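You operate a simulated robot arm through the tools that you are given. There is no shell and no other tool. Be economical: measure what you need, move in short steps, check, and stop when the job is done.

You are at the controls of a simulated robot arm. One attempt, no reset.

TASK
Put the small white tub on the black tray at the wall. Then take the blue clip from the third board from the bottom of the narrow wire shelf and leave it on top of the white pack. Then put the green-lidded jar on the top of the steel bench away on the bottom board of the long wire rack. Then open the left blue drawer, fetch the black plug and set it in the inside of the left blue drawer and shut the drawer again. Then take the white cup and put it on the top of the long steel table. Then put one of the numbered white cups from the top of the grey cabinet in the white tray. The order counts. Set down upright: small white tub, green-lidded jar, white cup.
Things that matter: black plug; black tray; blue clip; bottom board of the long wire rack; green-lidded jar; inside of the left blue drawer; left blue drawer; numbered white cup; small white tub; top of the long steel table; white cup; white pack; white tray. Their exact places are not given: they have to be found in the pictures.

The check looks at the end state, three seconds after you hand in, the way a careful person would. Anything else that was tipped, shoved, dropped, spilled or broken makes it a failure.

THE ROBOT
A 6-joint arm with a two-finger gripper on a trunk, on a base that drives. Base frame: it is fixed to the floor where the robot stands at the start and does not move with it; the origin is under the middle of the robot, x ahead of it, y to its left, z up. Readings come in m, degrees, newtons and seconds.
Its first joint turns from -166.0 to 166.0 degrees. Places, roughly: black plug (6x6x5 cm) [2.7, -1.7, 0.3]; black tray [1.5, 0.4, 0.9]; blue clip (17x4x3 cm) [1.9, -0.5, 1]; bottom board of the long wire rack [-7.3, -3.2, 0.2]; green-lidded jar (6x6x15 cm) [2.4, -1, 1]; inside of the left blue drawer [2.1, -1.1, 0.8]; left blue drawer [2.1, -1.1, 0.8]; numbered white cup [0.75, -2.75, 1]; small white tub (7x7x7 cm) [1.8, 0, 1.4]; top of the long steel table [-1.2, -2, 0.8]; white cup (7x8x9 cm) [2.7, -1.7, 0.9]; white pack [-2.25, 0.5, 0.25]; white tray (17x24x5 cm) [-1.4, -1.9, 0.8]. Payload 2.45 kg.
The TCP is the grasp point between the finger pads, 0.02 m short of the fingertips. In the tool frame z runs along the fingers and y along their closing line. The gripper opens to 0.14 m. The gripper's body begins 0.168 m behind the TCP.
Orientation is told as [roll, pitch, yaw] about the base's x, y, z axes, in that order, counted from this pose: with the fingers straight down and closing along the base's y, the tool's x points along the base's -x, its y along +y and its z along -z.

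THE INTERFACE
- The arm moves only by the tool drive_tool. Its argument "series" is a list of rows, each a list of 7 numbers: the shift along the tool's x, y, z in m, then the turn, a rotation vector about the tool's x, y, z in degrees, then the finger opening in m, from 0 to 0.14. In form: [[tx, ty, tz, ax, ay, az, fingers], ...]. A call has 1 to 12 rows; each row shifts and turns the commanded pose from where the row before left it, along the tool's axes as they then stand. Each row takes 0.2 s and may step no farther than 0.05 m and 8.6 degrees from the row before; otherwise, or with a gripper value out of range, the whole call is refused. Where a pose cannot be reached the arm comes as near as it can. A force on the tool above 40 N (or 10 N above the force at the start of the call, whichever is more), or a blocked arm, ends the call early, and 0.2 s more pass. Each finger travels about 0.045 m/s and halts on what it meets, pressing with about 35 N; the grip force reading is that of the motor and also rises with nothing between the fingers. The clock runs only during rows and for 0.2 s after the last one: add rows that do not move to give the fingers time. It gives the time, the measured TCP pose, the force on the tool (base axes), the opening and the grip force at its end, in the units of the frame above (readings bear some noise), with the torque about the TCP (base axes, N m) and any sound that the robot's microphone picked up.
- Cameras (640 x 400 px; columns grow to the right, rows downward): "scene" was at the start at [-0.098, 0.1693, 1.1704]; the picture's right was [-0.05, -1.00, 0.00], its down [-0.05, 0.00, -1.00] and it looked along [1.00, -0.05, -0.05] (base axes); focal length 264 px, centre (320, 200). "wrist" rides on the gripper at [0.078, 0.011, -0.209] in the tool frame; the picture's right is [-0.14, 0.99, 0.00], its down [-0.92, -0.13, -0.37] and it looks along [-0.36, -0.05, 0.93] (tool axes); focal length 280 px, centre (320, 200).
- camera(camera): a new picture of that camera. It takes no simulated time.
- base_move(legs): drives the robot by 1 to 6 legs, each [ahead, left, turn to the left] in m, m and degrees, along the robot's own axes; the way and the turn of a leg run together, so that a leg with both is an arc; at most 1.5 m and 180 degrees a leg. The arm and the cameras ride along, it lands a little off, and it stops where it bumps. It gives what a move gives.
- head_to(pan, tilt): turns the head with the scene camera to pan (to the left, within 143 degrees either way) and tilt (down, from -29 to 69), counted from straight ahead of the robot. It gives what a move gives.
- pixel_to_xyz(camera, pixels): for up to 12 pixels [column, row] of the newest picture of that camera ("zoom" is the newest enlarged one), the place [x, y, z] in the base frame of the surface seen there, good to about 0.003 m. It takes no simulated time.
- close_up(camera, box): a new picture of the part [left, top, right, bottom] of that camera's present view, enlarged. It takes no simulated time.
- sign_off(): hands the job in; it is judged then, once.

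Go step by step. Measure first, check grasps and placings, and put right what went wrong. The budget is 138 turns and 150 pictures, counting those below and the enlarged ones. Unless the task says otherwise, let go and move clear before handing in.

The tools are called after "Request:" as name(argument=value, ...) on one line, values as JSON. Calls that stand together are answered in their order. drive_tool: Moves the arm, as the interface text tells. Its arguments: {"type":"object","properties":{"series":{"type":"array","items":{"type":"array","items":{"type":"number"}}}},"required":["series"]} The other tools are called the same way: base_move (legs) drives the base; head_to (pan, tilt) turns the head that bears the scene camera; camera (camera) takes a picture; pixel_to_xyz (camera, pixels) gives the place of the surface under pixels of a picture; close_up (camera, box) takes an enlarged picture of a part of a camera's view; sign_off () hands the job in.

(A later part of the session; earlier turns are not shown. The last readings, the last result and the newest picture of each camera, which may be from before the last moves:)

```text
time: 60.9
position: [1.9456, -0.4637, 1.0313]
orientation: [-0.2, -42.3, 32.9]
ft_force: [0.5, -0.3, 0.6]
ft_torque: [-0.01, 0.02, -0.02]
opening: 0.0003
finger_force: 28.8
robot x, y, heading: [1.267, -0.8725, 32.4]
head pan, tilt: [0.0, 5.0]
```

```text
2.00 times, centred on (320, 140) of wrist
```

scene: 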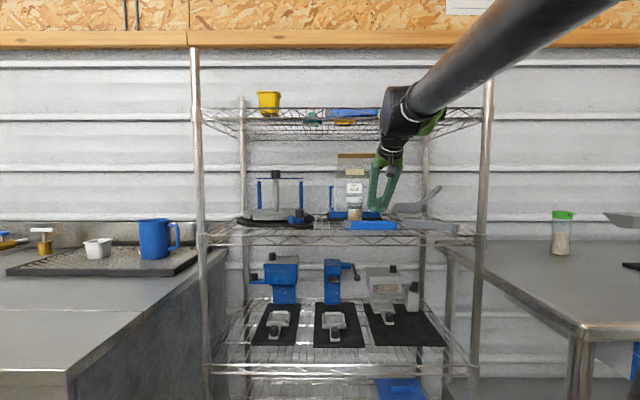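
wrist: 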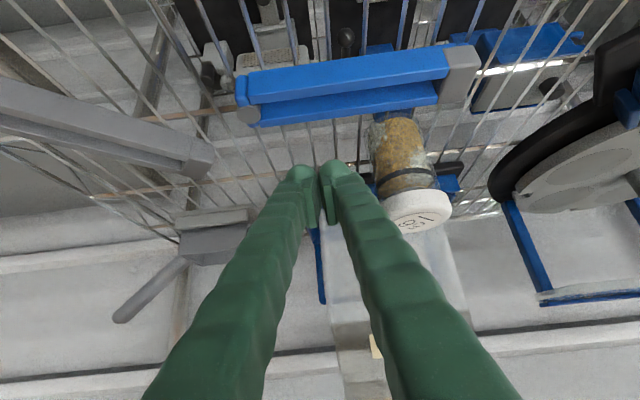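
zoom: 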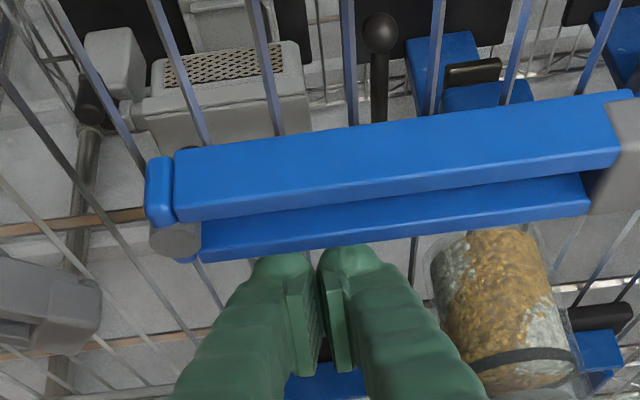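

Pulling here, right of the clip's middle, should swing the right end outward about the left end. Pulling 5 cm toward the robot.

Request:
drive_tool(series=[[0.0111, 0, -0.0101, 0, 0, 0, 0], [0.0111, 0, -0.0101, 0, 0, 0, 0], [0.0111, 0, -0.0101, 0, 0, 0, 0], [0.0037, 0, -0.0034, 0, 0, 0, 0]])

Request:
camera(camera="wrist")

```text
time: 61.9
position: [1.903, -0.4899, 1.0307]
orientation: [-0.2, -42.2, 32.9]
ft_force: [0.5, 0.0, 0.6]
ft_torque: [0.01, -0.02, 0.01]
opening: 0.0001
finger_force: 29.1
robot x, y, heading: [1.2706, -0.8737, 32.5]
head pan, tilt: [0.0, 5.0]
```

```text
113 pictures are left
```

wrist: 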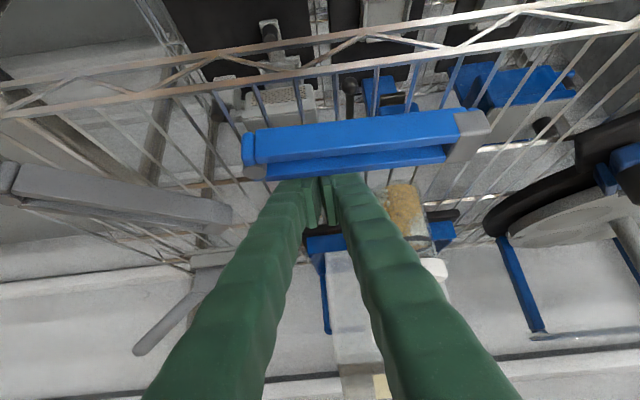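

The clip is coming forward. Measuring its ends before pulling further.

Request:
pixel_to_xyz(camera="wrist", pixels=[[250, 140], [475, 115], [262, 155], [350, 135], [420, 85], [200, 105], [400, 210], [440, 155]])

Request:
drive_tool(series=[[0.0111, 0, -0.0101, 0, 0, 0, 0], [0.0111, 0, -0.0101, 0, 0, 0, 0], [0.0111, 0, -0.0101, 0, 0, 0, 0]])

Request:
camera(camera="wrist")

```text
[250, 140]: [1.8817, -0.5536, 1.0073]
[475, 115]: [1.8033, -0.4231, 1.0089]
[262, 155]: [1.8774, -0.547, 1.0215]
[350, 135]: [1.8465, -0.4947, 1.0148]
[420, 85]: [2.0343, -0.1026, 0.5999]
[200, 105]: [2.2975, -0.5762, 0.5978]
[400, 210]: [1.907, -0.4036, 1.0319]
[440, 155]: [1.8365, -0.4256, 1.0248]
```

```text
time: 62.7
position: [1.8648, -0.5147, 1.0317]
orientation: [-0.2, -42.3, 32.9]
ft_force: [0.1, -0.6, 1.2]
ft_torque: [0.0, 0.01, 0.0]
opening: 0.0
finger_force: 29.8
robot x, y, heading: [1.2672, -0.8709, 32.7]
head pan, tilt: [0.0, 5.0]
```

```text
112 pictures are left
```

wrist: 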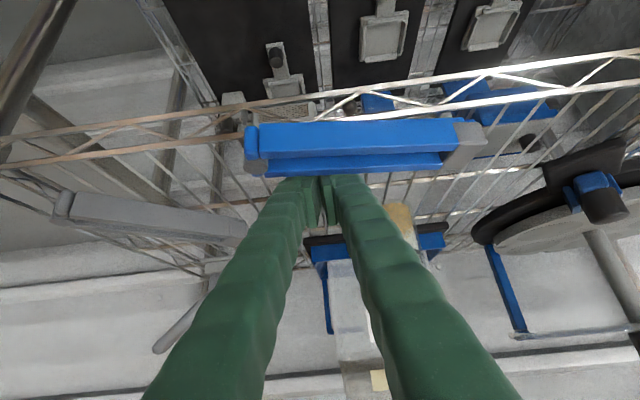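

The clip translated neatly, and its front is now near the shelf's front edge (≈1.25). I'll lift off, back up, and yaw the tool about 48° left so the fingers can grip its right end from the front-right.

Request:
drive_tool(series=[[-0.01, 0, 0, 0, 0, 0, 0], [-0.0202, 0, -0.0222, 0, 0, 0, 0], [-0.0202, 0, -0.0222, 0, 0, 0, 0], [-0.0202, 0, -0.0222, 0, 0, 0, 0.03], [0.0148, 0, -0.0365, 0, 0, 0, 0.06], [0.0296, 0, -0.0269, 0, 0, 0, 0.06], [0.0296, 0, -0.0269, 0, 0, 0, 0.06]])

Request:
base_move(legs=[[-0.12, 0, 0]])

Request:
drive_tool(series=[[0, 0, 0, -5.4, 0, -5.9, 0.07], [0, 0, 0, -5.4, 0, -5.9, 0.07], [0, 0, 0, -5.4, 0, -5.9, 0.07], [0, 0, 0, -5.4, 0, -5.9, 0.07], [0, 0, 0, -5.4, 0, -5.9, 0.07], [0, 0, 0, -5.4, 0, -5.9, 0.07], [0, 0, 0, 0, 0, 0, 0.07]])

Request:
camera(camera="wrist")

Request:
camera(camera="scene")

```text
time: 64.3
position: [1.7738, -0.5728, 1.1449]
orientation: [-0.2, -42.2, 32.9]
ft_force: [0.4, 1.5, -0.1]
ft_torque: [-0.07, 0.06, -0.01]
opening: 0.0601
finger_force: 0.1
robot x, y, heading: [1.2675, -0.8727, 32.4]
head pan, tilt: [0.0, 5.0]
```

```text
time: 65.5
position: [1.6721, -0.6366, 1.1444]
orientation: [-0.2, -42.3, 33.0]
ft_force: [-1.0, 0.8, 0.3]
ft_torque: [-0.04, 0.01, 0.02]
opening: 0.0603
finger_force: 0.1
robot x, y, heading: [1.1715, -0.9348, 32.6]
head pan, tilt: [0.0, 5.0]
```

```text
time: 67.1
position: [1.6727, -0.6382, 1.1457]
orientation: [0.0, -42.3, 80.8]
ft_force: [-0.2, -0.2, -0.5]
ft_torque: [0.03, 0.02, -0.02]
opening: 0.0701
finger_force: 0.0
robot x, y, heading: [1.1663, -0.9389, 32.6]
head pan, tilt: [0.0, 5.0]
```

```text
111 pictures are left
```

wrist: 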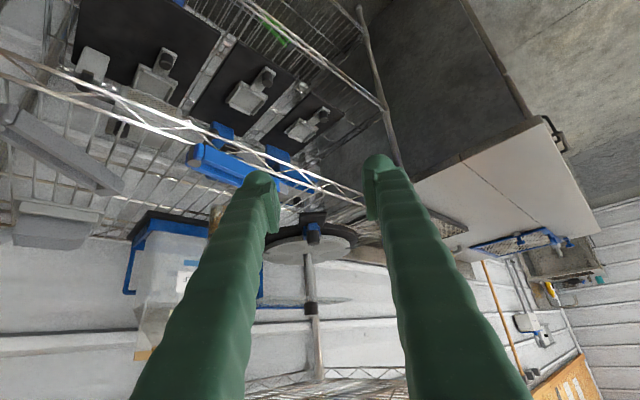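

```text
110 pictures are left
```

scene: 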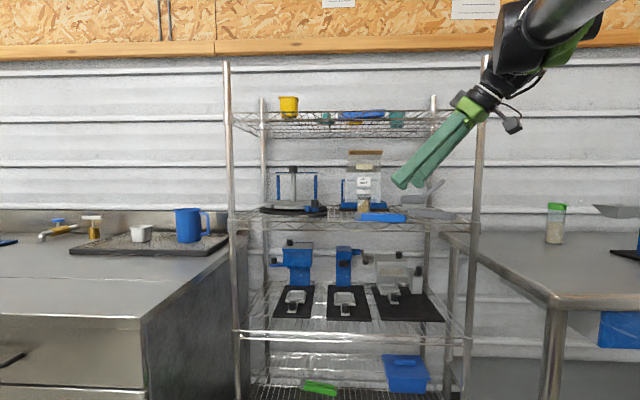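

Measuring the clip from the scene view, near (384,217).

Request:
close_up(camera="scene", box=[320, 180, 448, 260])

Request:
pixel_to_xyz(camera="zoom", pixels=[[425, 190], [430, 175], [380, 172], [205, 185], [225, 165], [180, 190], [230, 140], [320, 190], [500, 230], [300, 215], [430, 155], [410, 160]])

Request:
pixel_to_xyz(camera="wrist", pixels=[[190, 150], [195, 165], [205, 148], [235, 180], [215, 158], [240, 160], [225, 152], [100, 180]])

```text
5.00 times, centred on (384, 220) of scene
```

zoom: 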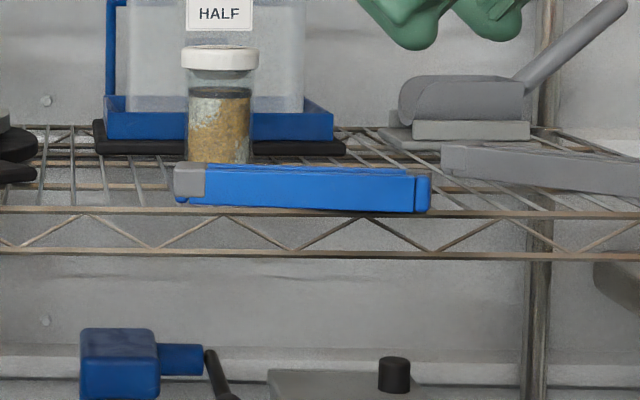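

```text
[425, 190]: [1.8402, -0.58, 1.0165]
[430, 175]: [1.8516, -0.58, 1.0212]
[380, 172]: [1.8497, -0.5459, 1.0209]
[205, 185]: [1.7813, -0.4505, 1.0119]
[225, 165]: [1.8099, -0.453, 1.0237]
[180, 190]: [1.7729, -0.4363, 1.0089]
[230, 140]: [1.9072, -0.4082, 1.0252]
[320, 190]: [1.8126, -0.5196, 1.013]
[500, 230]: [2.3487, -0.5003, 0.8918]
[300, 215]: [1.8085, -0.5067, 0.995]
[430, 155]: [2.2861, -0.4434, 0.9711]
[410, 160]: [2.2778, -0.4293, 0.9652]
```

```text
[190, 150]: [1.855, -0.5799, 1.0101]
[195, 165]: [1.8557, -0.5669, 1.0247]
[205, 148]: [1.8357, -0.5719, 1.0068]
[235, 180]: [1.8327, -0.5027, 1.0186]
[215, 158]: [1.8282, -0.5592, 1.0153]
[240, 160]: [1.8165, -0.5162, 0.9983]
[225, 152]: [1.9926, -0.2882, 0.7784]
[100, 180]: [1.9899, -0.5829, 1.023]
```

The clip is skewed about 7°, right end at u≈1.485, z from 0.995 to 1.024. I'll yaw another 8° and move over a grip point 3 cm in from the right end, at (1.846,-0.550).

Request:
drive_tool(series=[[0, 0, 0, -5.4, 0, -5.9, 0.09], [-0.0136, -0.0342, 0.0124, 0, 0, 0, 0.09], [-0.0136, -0.0342, 0.0124, 0, 0, 0, 0.09], [-0.0136, -0.0342, 0.0124, 0, 0, 0, 0.09], [-0.0136, -0.0342, 0.0124, 0, 0, 0, 0.09], [-0.0136, -0.0342, 0.0124, 0, 0, 0, 0.09], [0.0236, 0, 0.0259, 0, 0, 0, 0.09], [0.0236, 0, 0.0259, 0, 0, 0, 0.09], [0, 0, 0, 0, 0, 0, 0.09]])

Request:
camera(camera="wrist")

Request:
close_up(camera="scene", box=[320, 120, 512, 240])

```text
time: 69.1
position: [1.846, -0.5485, 1.0746]
orientation: [0.1, -42.2, 88.8]
ft_force: [0.4, -0.2, 0.4]
ft_torque: [-0.01, -0.01, -0.01]
opening: 0.0902
finger_force: 0.1
robot x, y, heading: [1.1699, -0.9386, 32.5]
head pan, tilt: [0.0, 5.0]
```

```text
108 pictures are left
```

wrist: 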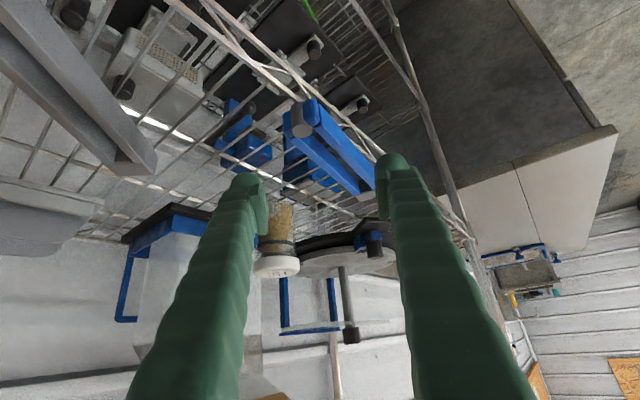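

```text
3.33 times, centred on (416, 180) of scene
```

zoom: 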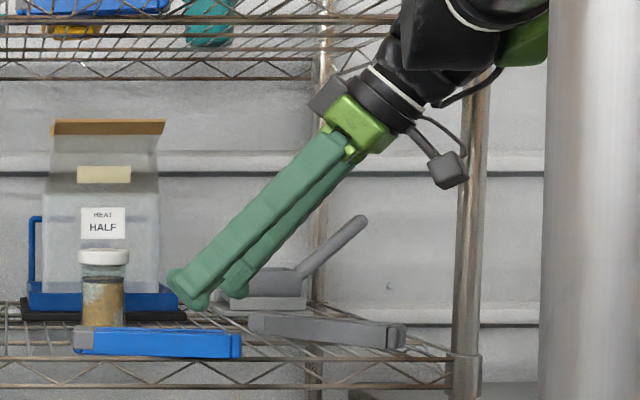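

The clip end lies between the fingers. Lowering 5 cm vertically.

Request:
drive_tool(series=[[0.0175, 0, 0.0193, 0, 0, 0, 0.09], [0.0168, 0, 0.0185, 0, 0, 0, 0.09], [0, 0, 0, 0, 0, 0, 0.09]])

Request:
camera(camera="wrist")

Request:
close_up(camera="scene", box=[320, 150, 480, 250])

```text
time: 69.9
position: [1.8455, -0.5495, 1.0237]
orientation: [0.0, -42.2, 88.8]
ft_force: [-0.8, -0.5, -0.7]
ft_torque: [0.01, 0.01, -0.02]
opening: 0.0899
finger_force: 0.0
robot x, y, heading: [1.1667, -0.9388, 32.8]
head pan, tilt: [0.0, 5.0]
```

```text
106 pictures are left
```

wrist: 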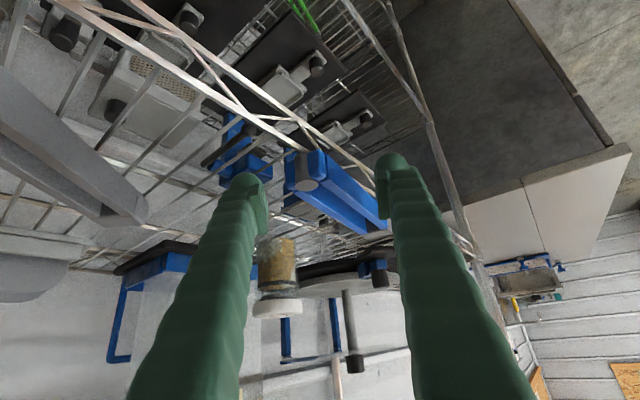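

```text
4.00 times, centred on (400, 200) of scene
```

zoom: 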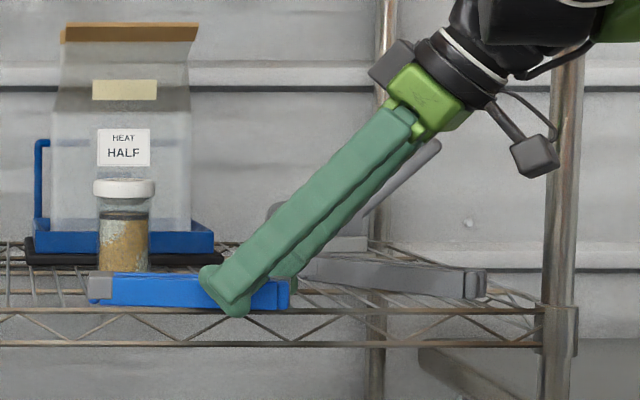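

The clip end sits between the pads. Closing.

Request:
drive_tool(series=[[0, 0, 0, 0, 0, 0, 0.075], [0, 0, 0, 0, 0, 0, 0.06], [0, 0, 0, 0, 0, 0, 0.05], [0, 0, 0, 0, 0, 0, 0.04], [0, 0, 0, 0, 0, 0, 0.03], [0, 0, 0, 0, 0, 0, 0.025], [0, 0, 0, 0, 0, 0, 0.025], [0, 0, 0, 0, 0, 0, 0.025]])

Request:
camera(camera="wrist")

Request:
close_up(camera="scene", box=[320, 150, 480, 250])

```text
time: 71.7
position: [1.8448, -0.5492, 1.025]
orientation: [0.1, -42.2, 88.6]
ft_force: [5.8, -0.3, 16.1]
ft_torque: [0.09, -0.49, -0.02]
opening: 0.0321
finger_force: 34.7
robot x, y, heading: [1.1661, -0.9394, 32.6]
head pan, tilt: [0.0, 5.0]
```

```text
104 pictures are left
```

wrist: 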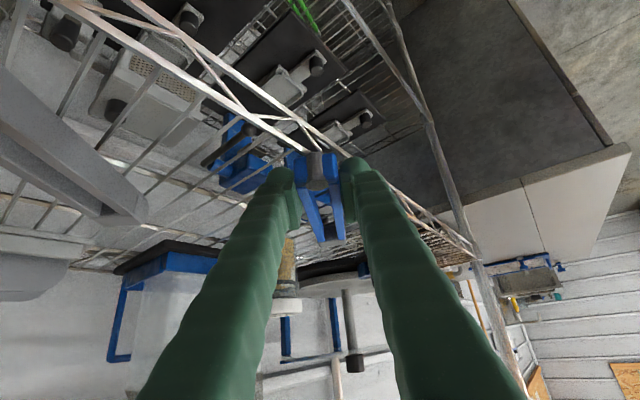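

```text
4.00 times, centred on (400, 200) of scene
```

zoom: 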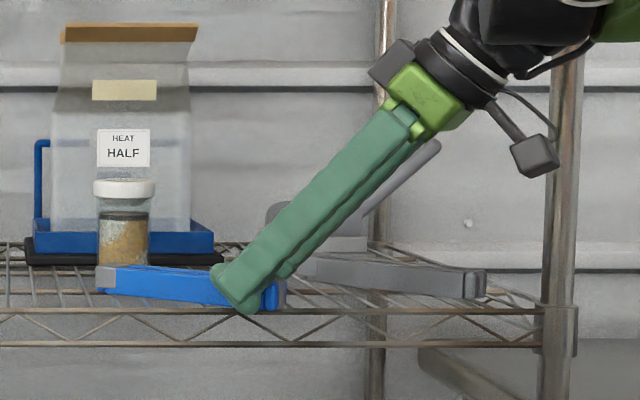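

Gripped: opening 0.032, 35 N, clip aligned with the pads. Lifting 4 cm, then backing the base out.

Request:
drive_tool(series=[[-0.0101, 0, -0.0111, 0, 0, 0, 0.025], [-0.0101, 0, -0.0111, 0, 0, 0, 0.025], [-0.0101, 0, -0.0111, 0, 0, 0, 0.025], [0, 0, 0, 0, 0, 0, 0.025]])

Request:
camera(camera="wrist")

Request:
close_up(camera="scene", box=[320, 150, 480, 250])

```text
time: 72.7
position: [1.8441, -0.55, 1.0684]
orientation: [0.0, -42.2, 88.8]
ft_force: [-0.1, -1.5, -0.6]
ft_torque: [0.01, 0.0, -0.01]
opening: 0.0323
finger_force: 35.2
robot x, y, heading: [1.163, -0.9343, 32.9]
head pan, tilt: [0.0, 5.0]
```

```text
102 pictures are left
```

wrist: 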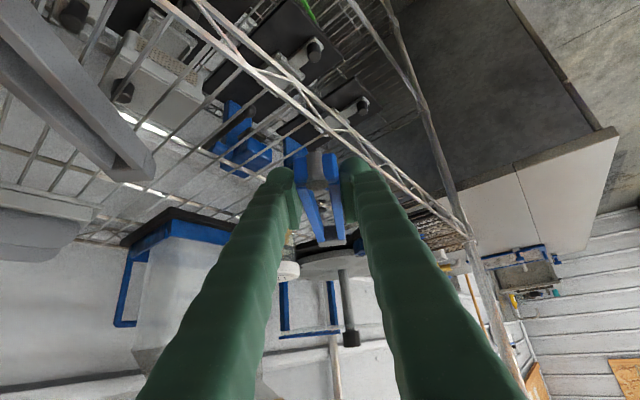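

```text
4.00 times, centred on (400, 200) of scene
```

zoom: 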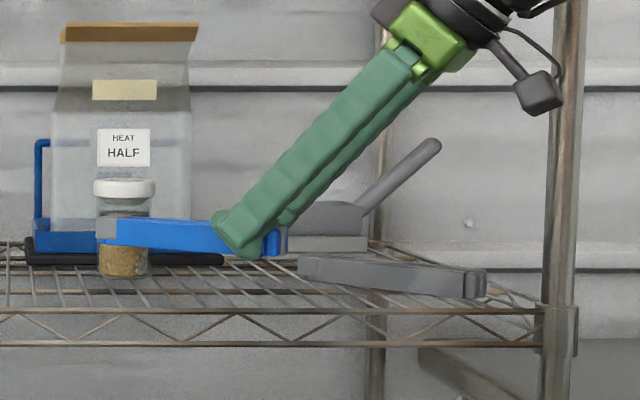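

The clip is lifted cleanly and the vial still stands. I'll back out 0.2 m, then survey the room behind for the way to the white pack.

Request:
base_move(legs=[[-0.2, 0, 0]])

Request:
head_to(pan=-135, tilt=30)

Request:
camera(camera="scene")

Request:
pixel_to_xyz(camera="scene", pixels=[[100, 200], [200, 200], [300, 200], [400, 200], [500, 200], [100, 300], [200, 300], [300, 300], [400, 300], [500, 300], [600, 300], [600, 200]])

Request:
head_to(pan=140, tilt=20)

Request:
camera(camera="scene")

Request:
pixel_to_xyz(camera="scene", pixels=[[50, 250], [150, 250], [250, 250], [350, 250], [450, 250], [550, 250], [50, 350], [200, 350], [300, 350], [400, 350], [500, 350], [600, 350]])

```text
time: 74.3
position: [1.6756, -0.659, 1.0692]
orientation: [0.1, -42.2, 88.7]
ft_force: [-0.6, -1.3, -0.6]
ft_torque: [-0.02, -0.01, 0.02]
opening: 0.0322
finger_force: 35.0
robot x, y, heading: [0.9972, -1.0447, 32.6]
head pan, tilt: [0.0, 5.0]
```

```text
time: 76.5
position: [1.6751, -0.6582, 1.0683]
orientation: [0.0, -42.1, 88.7]
ft_force: [0.4, -0.1, -1.1]
ft_torque: [-0.05, 0.0, -0.02]
opening: 0.0321
finger_force: 34.9
robot x, y, heading: [0.9994, -1.0455, 32.6]
head pan, tilt: [-135.0, 30.0]
```

```text
100 pictures are left
```

scene: 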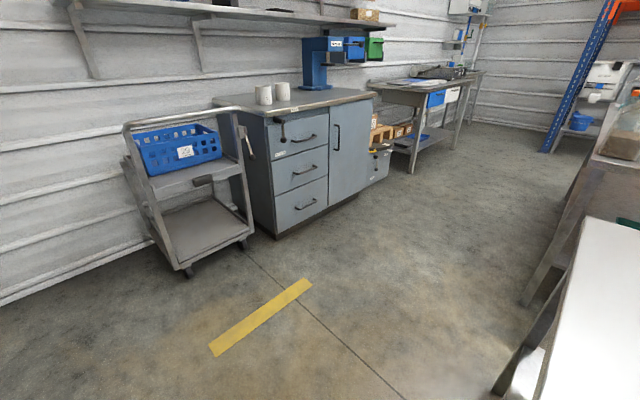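

```text
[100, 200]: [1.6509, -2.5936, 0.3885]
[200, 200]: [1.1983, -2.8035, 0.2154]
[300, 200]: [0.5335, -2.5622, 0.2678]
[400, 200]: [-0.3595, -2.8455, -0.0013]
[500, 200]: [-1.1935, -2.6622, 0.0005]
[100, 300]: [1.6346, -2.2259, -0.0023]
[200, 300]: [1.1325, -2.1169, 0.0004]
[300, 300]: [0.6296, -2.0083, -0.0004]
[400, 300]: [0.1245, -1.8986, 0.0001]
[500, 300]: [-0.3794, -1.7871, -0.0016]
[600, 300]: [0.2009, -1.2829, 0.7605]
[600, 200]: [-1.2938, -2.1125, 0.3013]
```

```text
time: 80.3
position: [1.6754, -0.658, 1.0687]
orientation: [0.1, -42.2, 88.7]
ft_force: [0.8, 0.1, -0.6]
ft_torque: [-0.02, 0.0, 0.04]
opening: 0.0321
finger_force: 34.9
robot x, y, heading: [0.9965, -1.0503, 32.5]
head pan, tilt: [140.0, 20.0]
```

```text
99 pictures are left
```

scene: 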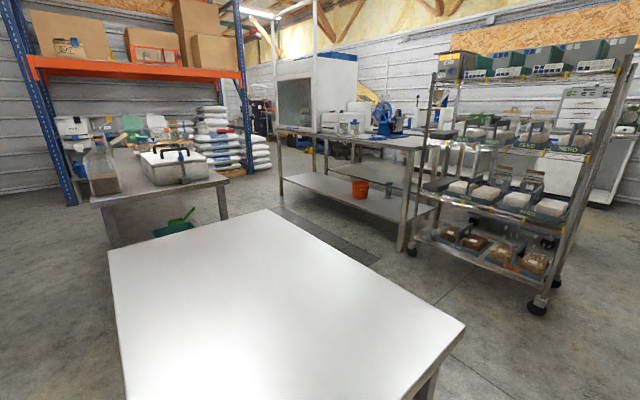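

```text
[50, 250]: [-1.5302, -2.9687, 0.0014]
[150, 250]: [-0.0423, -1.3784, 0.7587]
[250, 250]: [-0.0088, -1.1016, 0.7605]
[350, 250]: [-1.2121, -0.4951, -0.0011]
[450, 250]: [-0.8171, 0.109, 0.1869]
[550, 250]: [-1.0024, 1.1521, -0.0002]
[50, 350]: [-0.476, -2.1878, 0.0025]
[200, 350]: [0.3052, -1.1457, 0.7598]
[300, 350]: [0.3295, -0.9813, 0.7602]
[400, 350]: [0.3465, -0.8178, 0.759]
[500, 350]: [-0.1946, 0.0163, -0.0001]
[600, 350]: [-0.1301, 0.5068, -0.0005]
```

Mapping the small table's corners, the cart, and the middle table for a route west.

Request:
pixel_to_xyz(camera="scene", pixels=[[460, 325], [266, 213], [112, 252], [403, 240], [535, 306], [410, 250], [282, 190], [428, 145], [280, 130], [220, 200], [92, 200], [408, 178]])

Request:
close_up(camera="scene", box=[200, 80, 440, 230])

```text
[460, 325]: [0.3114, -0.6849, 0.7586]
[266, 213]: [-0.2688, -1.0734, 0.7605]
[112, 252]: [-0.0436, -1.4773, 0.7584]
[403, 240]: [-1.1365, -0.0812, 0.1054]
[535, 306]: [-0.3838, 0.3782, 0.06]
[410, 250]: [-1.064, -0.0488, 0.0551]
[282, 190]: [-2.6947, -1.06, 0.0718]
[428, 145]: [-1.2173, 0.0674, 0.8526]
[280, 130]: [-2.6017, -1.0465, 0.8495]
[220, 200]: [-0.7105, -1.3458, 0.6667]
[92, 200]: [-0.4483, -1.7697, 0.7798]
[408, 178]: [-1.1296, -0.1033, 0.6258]
```

```text
2.67 times, centred on (320, 155) of scene
```

zoom: 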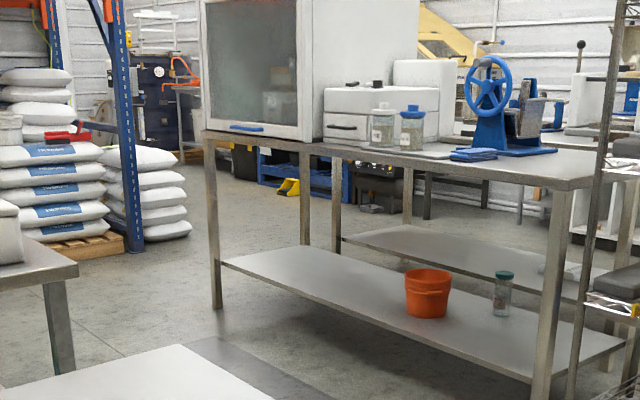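

The small table spans d -0.8…-0.1 and the cart starts at d≈-0.12, so the clear corridor is along d≈0.41. I'll turn to face down the corridor, drive west, and look for the white pack near (-2.25,0.5).

Request:
base_move(legs=[[0, 0, 90], [0, -0.13, 0], [0.9, 0, 0], [0.8, 0, 0]])

Request:
head_to(pan=45, tilt=20)

Request:
camera(camera="scene")

Request:
head_to(pan=0, tilt=20)

Request:
camera(camera="scene")

```text
time: 93.6
position: [-0.2358, 1.1074, 1.0686]
orientation: [0.1, -42.1, -180.1]
ft_force: [-0.3, 0.0, -0.3]
ft_torque: [-0.01, -0.04, -0.01]
opening: 0.0321
finger_force: 34.9
robot x, y, heading: [0.1706, 0.437, 124.0]
head pan, tilt: [140.0, 20.0]
```

```text
time: 95.3
position: [-0.2348, 1.107, 1.0694]
orientation: [0.0, -42.2, -180.0]
ft_force: [0.5, 0.7, 0.4]
ft_torque: [-0.02, 0.0, 0.02]
opening: 0.032
finger_force: 35.0
robot x, y, heading: [0.1672, 0.4381, 123.6]
head pan, tilt: [45.0, 20.0]
```

```text
97 pictures are left
```

scene: 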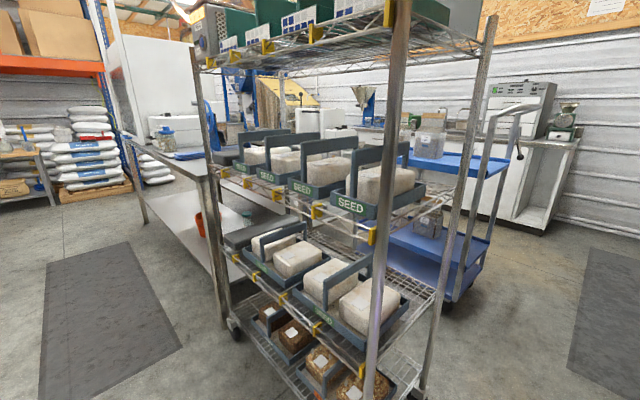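

```text
time: 96.5
position: [-0.2344, 1.1058, 1.069]
orientation: [0.1, -42.1, -180.0]
ft_force: [-0.1, 0.5, -0.4]
ft_torque: [0.01, -0.01, -0.01]
opening: 0.0317
finger_force: 35.1
robot x, y, heading: [0.1706, 0.4385, 123.8]
head pan, tilt: [0.0, 20.0]
```

```text
96 pictures are left
```

scene: 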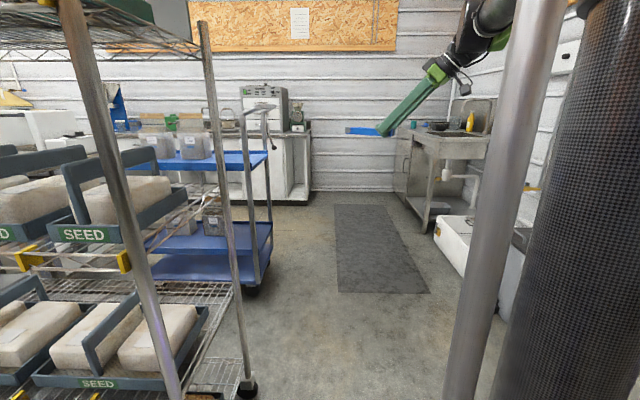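

Measuring the blue cart's legs and the lane ahead.

Request:
pixel_to_xyz(camera="scene", pixels=[[252, 290], [268, 240], [247, 388], [305, 203], [428, 292], [400, 195], [425, 225], [330, 205], [437, 225], [150, 275], [196, 200], [520, 240]])

Request:
base_move(legs=[[0.6, 0, 0]])

Request:
head_to(pan=60, tilt=20)

Request:
camera(camera="scene")

```text
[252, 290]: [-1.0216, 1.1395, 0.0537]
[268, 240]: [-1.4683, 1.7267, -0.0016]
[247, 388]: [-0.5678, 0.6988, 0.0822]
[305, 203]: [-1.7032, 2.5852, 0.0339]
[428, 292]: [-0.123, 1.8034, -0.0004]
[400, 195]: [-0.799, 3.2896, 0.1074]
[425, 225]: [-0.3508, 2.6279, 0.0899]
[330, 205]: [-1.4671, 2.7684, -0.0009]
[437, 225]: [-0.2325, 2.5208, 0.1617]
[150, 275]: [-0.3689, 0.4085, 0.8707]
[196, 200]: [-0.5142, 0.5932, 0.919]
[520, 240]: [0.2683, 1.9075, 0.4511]
```

```text
time: 99.8
position: [-0.5641, 1.608, 1.0697]
orientation: [0.3, -42.2, 179.6]
ft_force: [0.4, 0.1, 0.1]
ft_torque: [0.01, 0.01, 0.0]
opening: 0.0317
finger_force: 35.2
robot x, y, heading: [-0.1649, 0.9342, 123.6]
head pan, tilt: [0.0, 20.0]
```

```text
time: 101.2
position: [-0.5632, 1.6075, 1.0686]
orientation: [0.1, -42.4, 179.6]
ft_force: [0.1, 0.0, -1.3]
ft_torque: [0.03, -0.02, 0.04]
opening: 0.032
finger_force: 35.1
robot x, y, heading: [-0.1646, 0.931, 123.6]
head pan, tilt: [60.0, 20.0]
```

```text
95 pictures are left
```

scene: 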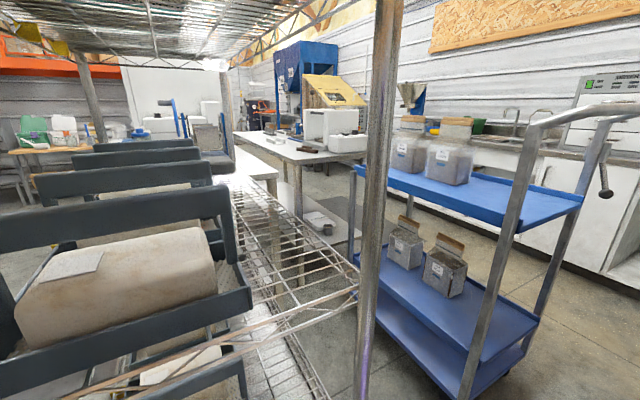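

A white item lies on the lower shelf of the rear table, near (320,220). Enlarging and measuring it.

Request:
close_up(camera="scene", box=[220, 100, 420, 280])

Request:
pixel_to_xyz(camera="scene", pixels=[[318, 217], [330, 225], [298, 215], [365, 155], [300, 160], [352, 255], [500, 375], [262, 150], [350, 180], [335, 190], [560, 330], [365, 270]])

```text
2.22 times, centred on (320, 190) of scene
```

zoom: 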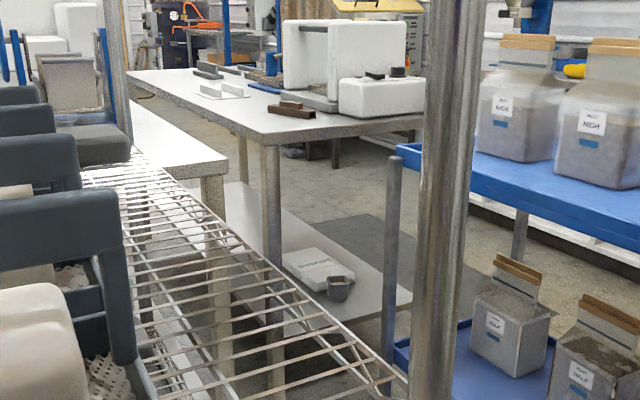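

```text
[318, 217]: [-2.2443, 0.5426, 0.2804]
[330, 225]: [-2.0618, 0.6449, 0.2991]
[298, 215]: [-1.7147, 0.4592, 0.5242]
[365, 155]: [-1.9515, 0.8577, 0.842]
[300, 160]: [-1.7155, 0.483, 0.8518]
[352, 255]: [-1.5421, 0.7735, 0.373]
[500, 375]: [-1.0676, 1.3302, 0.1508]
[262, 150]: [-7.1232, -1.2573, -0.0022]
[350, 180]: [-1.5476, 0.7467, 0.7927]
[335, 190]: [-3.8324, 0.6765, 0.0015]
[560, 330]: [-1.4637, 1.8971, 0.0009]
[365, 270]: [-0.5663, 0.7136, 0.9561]
```

The white pack is at (-2.24,0.54,0.28), on the lower shelf of the rear table and reachable from the far aisle beyond the blue cart. I'll raise the arm, turn to point it back down the corridor, and check my own rim and the blue cart's clearance.

Request:
drive_tool(series=[[-0.0336, 0, -0.037, 0, 0, 0, 0.025], [-0.0336, 0, -0.037, 0, 0, 0, 0.025], [-0.0336, 0, -0.037, 0, 0, 0, 0.025], [-0.0336, 0, -0.037, 0, 0, 0, 0.025], [-0.0336, 0, -0.037, 0, 0, 0, 0.025], [-0.0336, 0, -0.037, 0, 0, 0, 0.025]])

Request:
base_move(legs=[[0, 0, -90], [0, 0, -91]])

Request:
head_to(pan=-100, tilt=45)

Request:
camera(camera="scene")

Request:
head_to(pan=-140, tilt=25)

Request:
camera(camera="scene")

```text
time: 102.5
position: [-0.5638, 1.6069, 1.3691]
orientation: [0.0, -42.2, 179.6]
ft_force: [-0.3, 0.0, -0.2]
ft_torque: [0.0, -0.03, 0.0]
opening: 0.0323
finger_force: 35.0
robot x, y, heading: [-0.1671, 0.9376, 123.7]
head pan, tilt: [60.0, 20.0]
```

```text
time: 110.6
position: [0.2205, 0.2561, 1.3685]
orientation: [0.1, -42.2, -1.6]
ft_force: [0.0, -0.3, -0.5]
ft_torque: [0.0, 0.04, 0.03]
opening: 0.032
finger_force: 35.2
robot x, y, heading: [-0.1608, 0.9346, -57.7]
head pan, tilt: [60.0, 20.0]
```

```text
time: 113.1
position: [0.22, 0.2559, 1.3681]
orientation: [0.1, -42.3, -1.6]
ft_force: [0.9, -0.1, -0.5]
ft_torque: [0.0, 0.01, 0.02]
opening: 0.0321
finger_force: 34.8
robot x, y, heading: [-0.1658, 0.9381, -57.6]
head pan, tilt: [-100.0, 45.0]
```

```text
93 pictures are left
```

scene: 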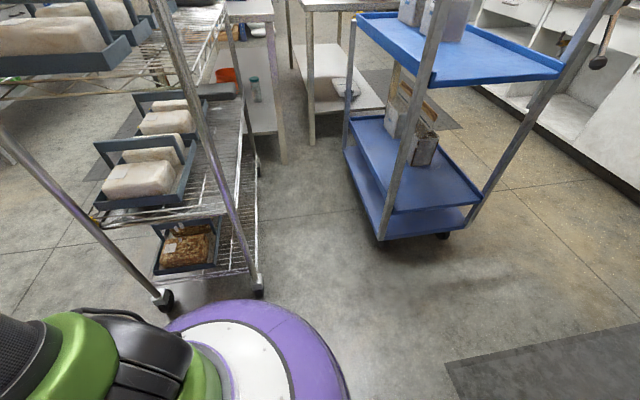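

```text
time: 114.2
position: [0.2206, 0.2564, 1.3692]
orientation: [0.0, -42.2, -1.6]
ft_force: [0.2, -0.8, -0.3]
ft_torque: [-0.03, 0.04, 0.02]
opening: 0.032
finger_force: 35.0
robot x, y, heading: [-0.1644, 0.9371, -57.8]
head pan, tilt: [-140.0, 25.0]
```

```text
92 pictures are left
```

scene: 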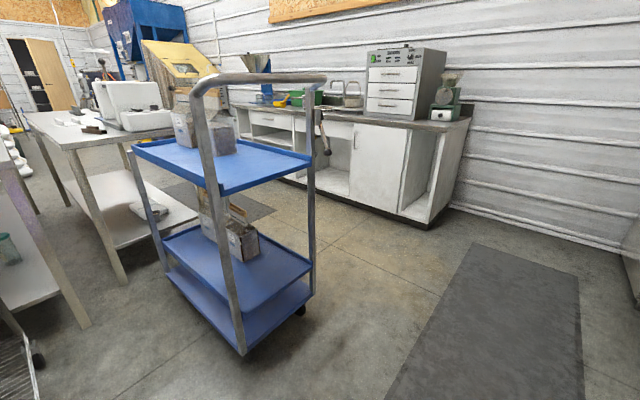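

Measuring aisle width between the blue cart's right side (300,310) and the wall bench (425,222).

Request:
pixel_to_xyz(camera="scene", pixels=[[300, 310], [243, 352], [315, 200], [425, 228], [350, 205], [300, 185], [170, 205], [310, 285], [270, 95], [322, 75], [140, 205], [178, 225]])

Request:
close_up(camera="scene", box=[0, 60, 280, 235])

```text
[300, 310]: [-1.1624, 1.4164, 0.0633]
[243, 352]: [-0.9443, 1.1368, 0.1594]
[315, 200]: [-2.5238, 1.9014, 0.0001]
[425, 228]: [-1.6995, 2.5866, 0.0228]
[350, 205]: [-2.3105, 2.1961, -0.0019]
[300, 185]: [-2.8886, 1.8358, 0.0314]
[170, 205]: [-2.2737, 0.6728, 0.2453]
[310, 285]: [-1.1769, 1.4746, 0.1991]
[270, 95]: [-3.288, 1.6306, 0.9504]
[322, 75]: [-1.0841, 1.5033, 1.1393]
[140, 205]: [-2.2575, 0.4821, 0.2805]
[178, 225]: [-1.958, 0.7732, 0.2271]
```

```text
2.29 times, centred on (140, 148) of scene
```

zoom: 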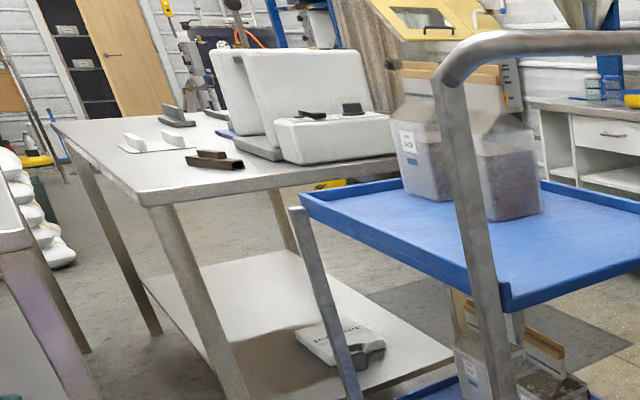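

The aisle is 1.2 m wide, so there's plenty of room. I'll back along the corridor 1.62 m and strafe 1.95 m to stand opposite the pack.

Request:
base_move(legs=[[-0.81, 0, 0], [-0.81, 0, 0], [0, -1.0, 0], [0, -0.93, 0]])

Request:
head_to(pan=0, tilt=35)

Request:
camera(camera="scene")

Request:
camera(camera="wrist")

```text
time: 131.8
position: [-2.2857, 0.5998, 1.3691]
orientation: [0.1, -42.2, -1.5]
ft_force: [0.3, -0.7, 0.0]
ft_torque: [0.02, 0.02, 0.0]
opening: 0.0321
finger_force: 35.1
robot x, y, heading: [-2.6746, 1.2778, -57.5]
head pan, tilt: [-140.0, 25.0]
```

```text
time: 134.0
position: [-2.2862, 0.5993, 1.3692]
orientation: [0.1, -42.2, -1.4]
ft_force: [-0.3, 0.3, -0.8]
ft_torque: [0.02, 0.01, 0.0]
opening: 0.0317
finger_force: 35.3
robot x, y, heading: [-2.6725, 1.2789, -57.5]
head pan, tilt: [0.0, 35.0]
```

```text
90 pictures are left
```

scene: 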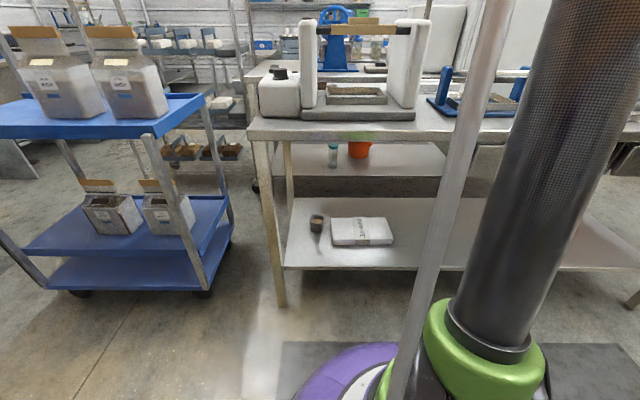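

```text
89 pictures are left
```

wrist: 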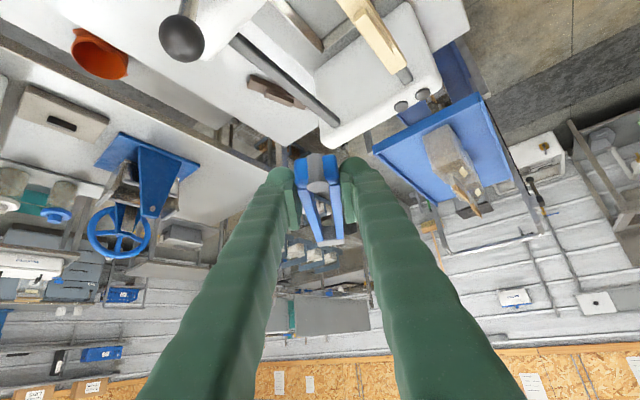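

Good view: the white pack is at (361,231) with the little grey pot beside it at (317,222). Measuring pack and table edges.

Request:
close_up(camera="scene", box=[250, 120, 450, 290])

Request:
pixel_to_xyz(camera="scene", pixels=[[335, 221], [385, 219], [334, 239], [392, 238], [362, 229], [335, 244], [317, 217], [270, 140], [400, 143], [290, 266], [400, 267], [330, 265]])

```text
2.35 times, centred on (350, 205) of scene
```

zoom: 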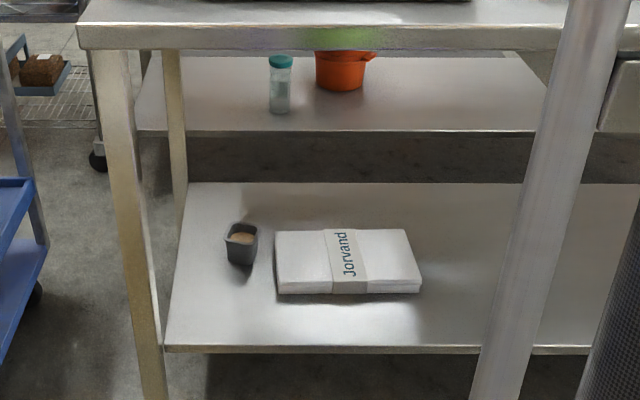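

```text
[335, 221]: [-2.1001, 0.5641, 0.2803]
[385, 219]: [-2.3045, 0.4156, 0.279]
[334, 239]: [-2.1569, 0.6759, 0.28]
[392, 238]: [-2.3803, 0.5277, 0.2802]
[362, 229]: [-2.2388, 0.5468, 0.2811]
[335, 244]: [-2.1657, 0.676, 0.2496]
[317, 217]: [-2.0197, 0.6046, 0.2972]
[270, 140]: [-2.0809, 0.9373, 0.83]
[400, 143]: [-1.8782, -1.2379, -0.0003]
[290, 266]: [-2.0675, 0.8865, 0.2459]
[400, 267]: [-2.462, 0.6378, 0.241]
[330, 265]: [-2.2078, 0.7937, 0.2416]
```

The pack occupies d -1.47…-1.73 and u -1.59…-1.72 with its top at 0.28. The tabletop edge is at u -1.905, z 0.80. I'll back off 0.15 m, yaw the tool to point straight under the table, and retract before lowering in the aisle.

Request:
base_move(legs=[[-0.15, 0, 0]])

Request:
drive_tool(series=[[0, 0, 0, 5.4, 0, 5.9, 0.025], [0, 0, 0, 5.4, 0, 5.9, 0.025], [0, 0, 0, 5.4, 0, 5.9, 0.025], [0, 0, 0, 5.4, 0, 5.9, 0.025], [0, 0, 0, 5.4, 0, 5.9, 0.025], [0, 0, 0, 5.4, 0, 5.9, 0.025], [0, 0, 0, 5.4, 0, 5.9, 0.025], [0.0297, 0, -0.0269, 0, 0, 0, 0.025], [0.0297, 0, -0.0269, 0, 0, 0, 0.025], [0.0297, 0, -0.0269, 0, 0, 0, 0.025], [0.0297, 0, -0.0269, 0, 0, 0, 0.025]])

Request:
drive_tool(series=[[0.0302, 0, 0.0333, 0, 0, 0, 0.025], [0.0302, 0, 0.0333, 0, 0, 0, 0.025], [0.0302, 0, 0.0333, 0, 0, 0, 0.025], [0.0302, 0, 0.0333, 0, 0, 0, 0.025], [0.0302, 0, 0.0333, 0, 0, 0, 0.025]])

```text
time: 135.4
position: [-2.3675, 0.7255, 1.3692]
orientation: [0.1, -42.2, -1.3]
ft_force: [0.4, 0.9, -0.7]
ft_torque: [0.0, 0.03, -0.02]
opening: 0.032
finger_force: 35.0
robot x, y, heading: [-2.7526, 1.4009, -57.6]
head pan, tilt: [0.0, 35.0]
```

```text
time: 137.8
position: [-2.4543, 0.8602, 1.3685]
orientation: [-0.2, -42.3, -57.2]
ft_force: [0.9, -0.4, -1.2]
ft_torque: [0.07, 0.02, 0.03]
opening: 0.0319
finger_force: 34.4
robot x, y, heading: [-2.7523, 1.4017, -57.4]
head pan, tilt: [0.0, 35.0]
```

```text
time: 139.0
position: [-2.4551, 0.8603, 1.1439]
orientation: [-0.3, -42.4, -57.2]
ft_force: [0.1, 0.4, -0.2]
ft_torque: [0.05, 0.02, 0.01]
opening: 0.0321
finger_force: 34.8
robot x, y, heading: [-2.755, 1.4013, -57.8]
head pan, tilt: [0.0, 35.0]
```

Now at u=-2.04. Pulling back 4 cm more, then continuing to lower outside the table edge.

Request:
drive_tool(series=[[0.0297, 0, -0.0269, 0, 0, 0, 0.025], [0.0302, 0, 0.0333, 0, 0, 0, 0.025], [0.0302, 0, 0.0333, 0, 0, 0, 0.025], [0.0302, 0, 0.0333, 0, 0, 0, 0.025], [0.0302, 0, 0.0333, 0, 0, 0, 0.025], [0, 0, 0, 0, 0, 0, 0.025]])

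Request:
camera(camera="scene")

```text
time: 140.4
position: [-2.475, 0.8933, 0.9658]
orientation: [-0.2, -42.4, -57.2]
ft_force: [-0.7, 0.6, -0.4]
ft_torque: [0.06, 0.02, 0.01]
opening: 0.0318
finger_force: 34.5
robot x, y, heading: [-2.7554, 1.4023, -57.5]
head pan, tilt: [0.0, 35.0]
```

```text
87 pictures are left
```

scene: 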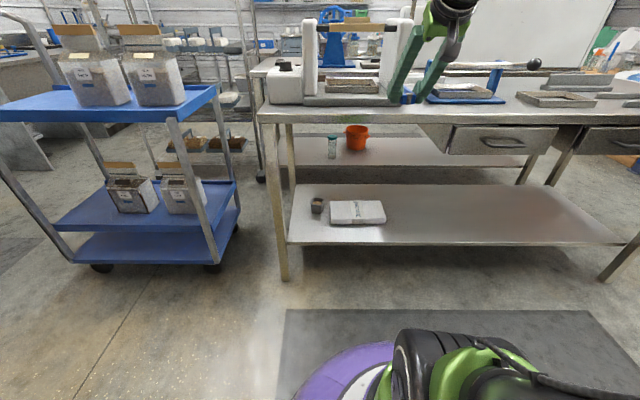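

Continuing down in the aisle, shifting 4 cm left to stay clear of the drawer at the right.

Request:
drive_tool(series=[[0, 0.04, 0, 0, 0, 0, 0.025], [0.0302, 0, 0.0333, 0, 0, 0, 0.025], [0.0302, 0, 0.0333, 0, 0, 0, 0.025], [0.0302, 0, 0.0333, 0, 0, 0, 0.025], [0.0302, 0, 0.0333, 0, 0, 0, 0.025], [0.0302, 0, 0.0333, 0, 0, 0, 0.025], [0.0302, 0, 0.0333, 0, 0, 0, 0.025], [0.0302, 0, 0.0333, 0, 0, 0, 0.025]])

Request:
camera(camera="scene")

```text
time: 142.2
position: [-2.4421, 0.9144, 0.647]
orientation: [-0.2, -42.2, -57.1]
ft_force: [-0.4, -0.8, -0.2]
ft_torque: [0.01, -0.01, 0.0]
opening: 0.0319
finger_force: 34.9
robot x, y, heading: [-2.7509, 1.4051, -57.4]
head pan, tilt: [0.0, 35.0]
```

```text
86 pictures are left
```

scene: 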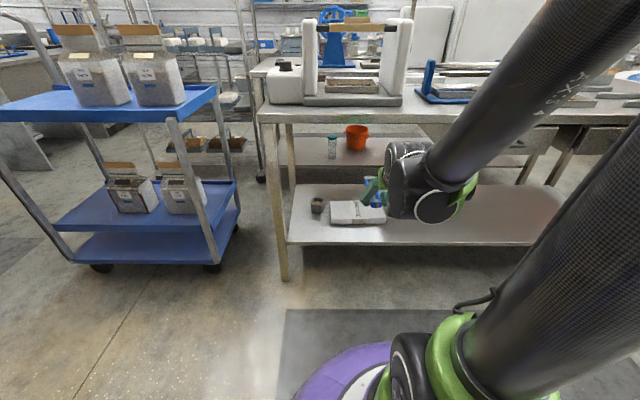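

Lowering on to z≈0.37.

Request:
drive_tool(series=[[0.0302, 0, 0.0333, 0, 0, 0, 0.025], [0.0302, 0, 0.0333, 0, 0, 0, 0.025], [0.0302, 0, 0.0333, 0, 0, 0, 0.025], [0.0302, 0, 0.0333, 0, 0, 0, 0.025], [0.0302, 0, 0.0333, 0, 0, 0, 0.025], [0.0302, 0, 0.0333, 0, 0, 0, 0.025], [0, 0, 0, 0, 0, 0, 0.025]])

Request:
camera(camera="scene")

Request:
camera(camera="wrist")

```text
time: 143.8
position: [-2.4207, 0.8747, 0.5472]
orientation: [-0.2, -42.1, -57.2]
ft_force: [1.2, 0.5, -0.5]
ft_torque: [0.0, 0.04, 0.01]
opening: 0.0319
finger_force: 34.8
out of reach, approached as far as the arm can: row 3, 4, 5, 6
robot x, y, heading: [-2.7526, 1.4031, -57.5]
head pan, tilt: [0.0, 35.0]
```

```text
85 pictures are left
```

scene: 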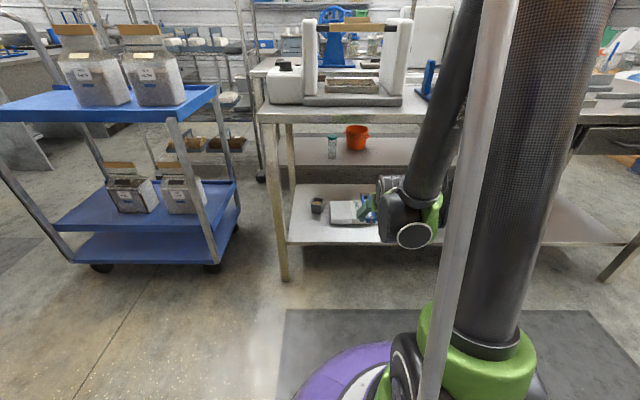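

```text
84 pictures are left
```

wrist: 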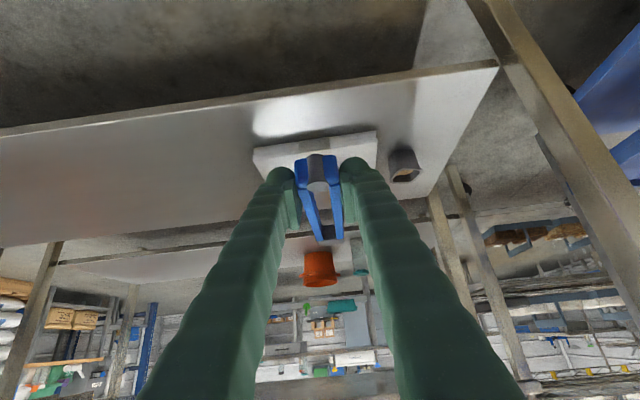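

The arm can't go below 0.547 at this radius, but the clip is already under the tabletop level. I'll extend forward and down together toward the pack.

Request:
drive_tool(series=[[-0.0297, 0, 0.0269, 0, 0, 0, 0.025], [-0.0297, 0, 0.0269, 0, 0, 0, 0.025], [-0.0297, 0, 0.0269, 0, 0, 0, 0.025], [0, 0, 0.045, 0, 0, 0, 0.025], [0, 0, 0.045, 0, 0, 0, 0.025], [0, 0, 0, 0, 0, 0, 0.025]])

Request:
camera(camera="scene")

Request:
camera(camera="wrist")

```text
time: 145.2
position: [-2.323, 0.723, 0.4819]
orientation: [-0.2, -42.3, -57.2]
ft_force: [0.1, -0.3, -0.3]
ft_torque: [0.0, -0.03, -0.01]
opening: 0.032
finger_force: 35.1
robot x, y, heading: [-2.7518, 1.4022, -57.5]
head pan, tilt: [0.0, 35.0]
```

```text
83 pictures are left
```

scene: 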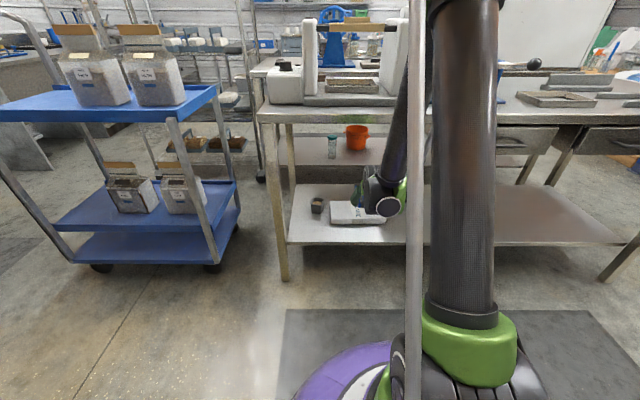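

```text
82 pictures are left
```

wrist: 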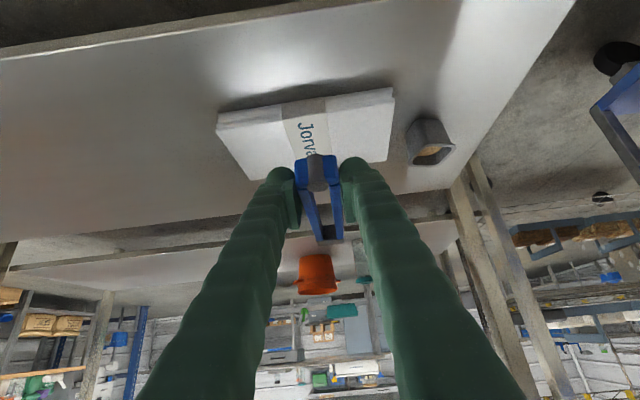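

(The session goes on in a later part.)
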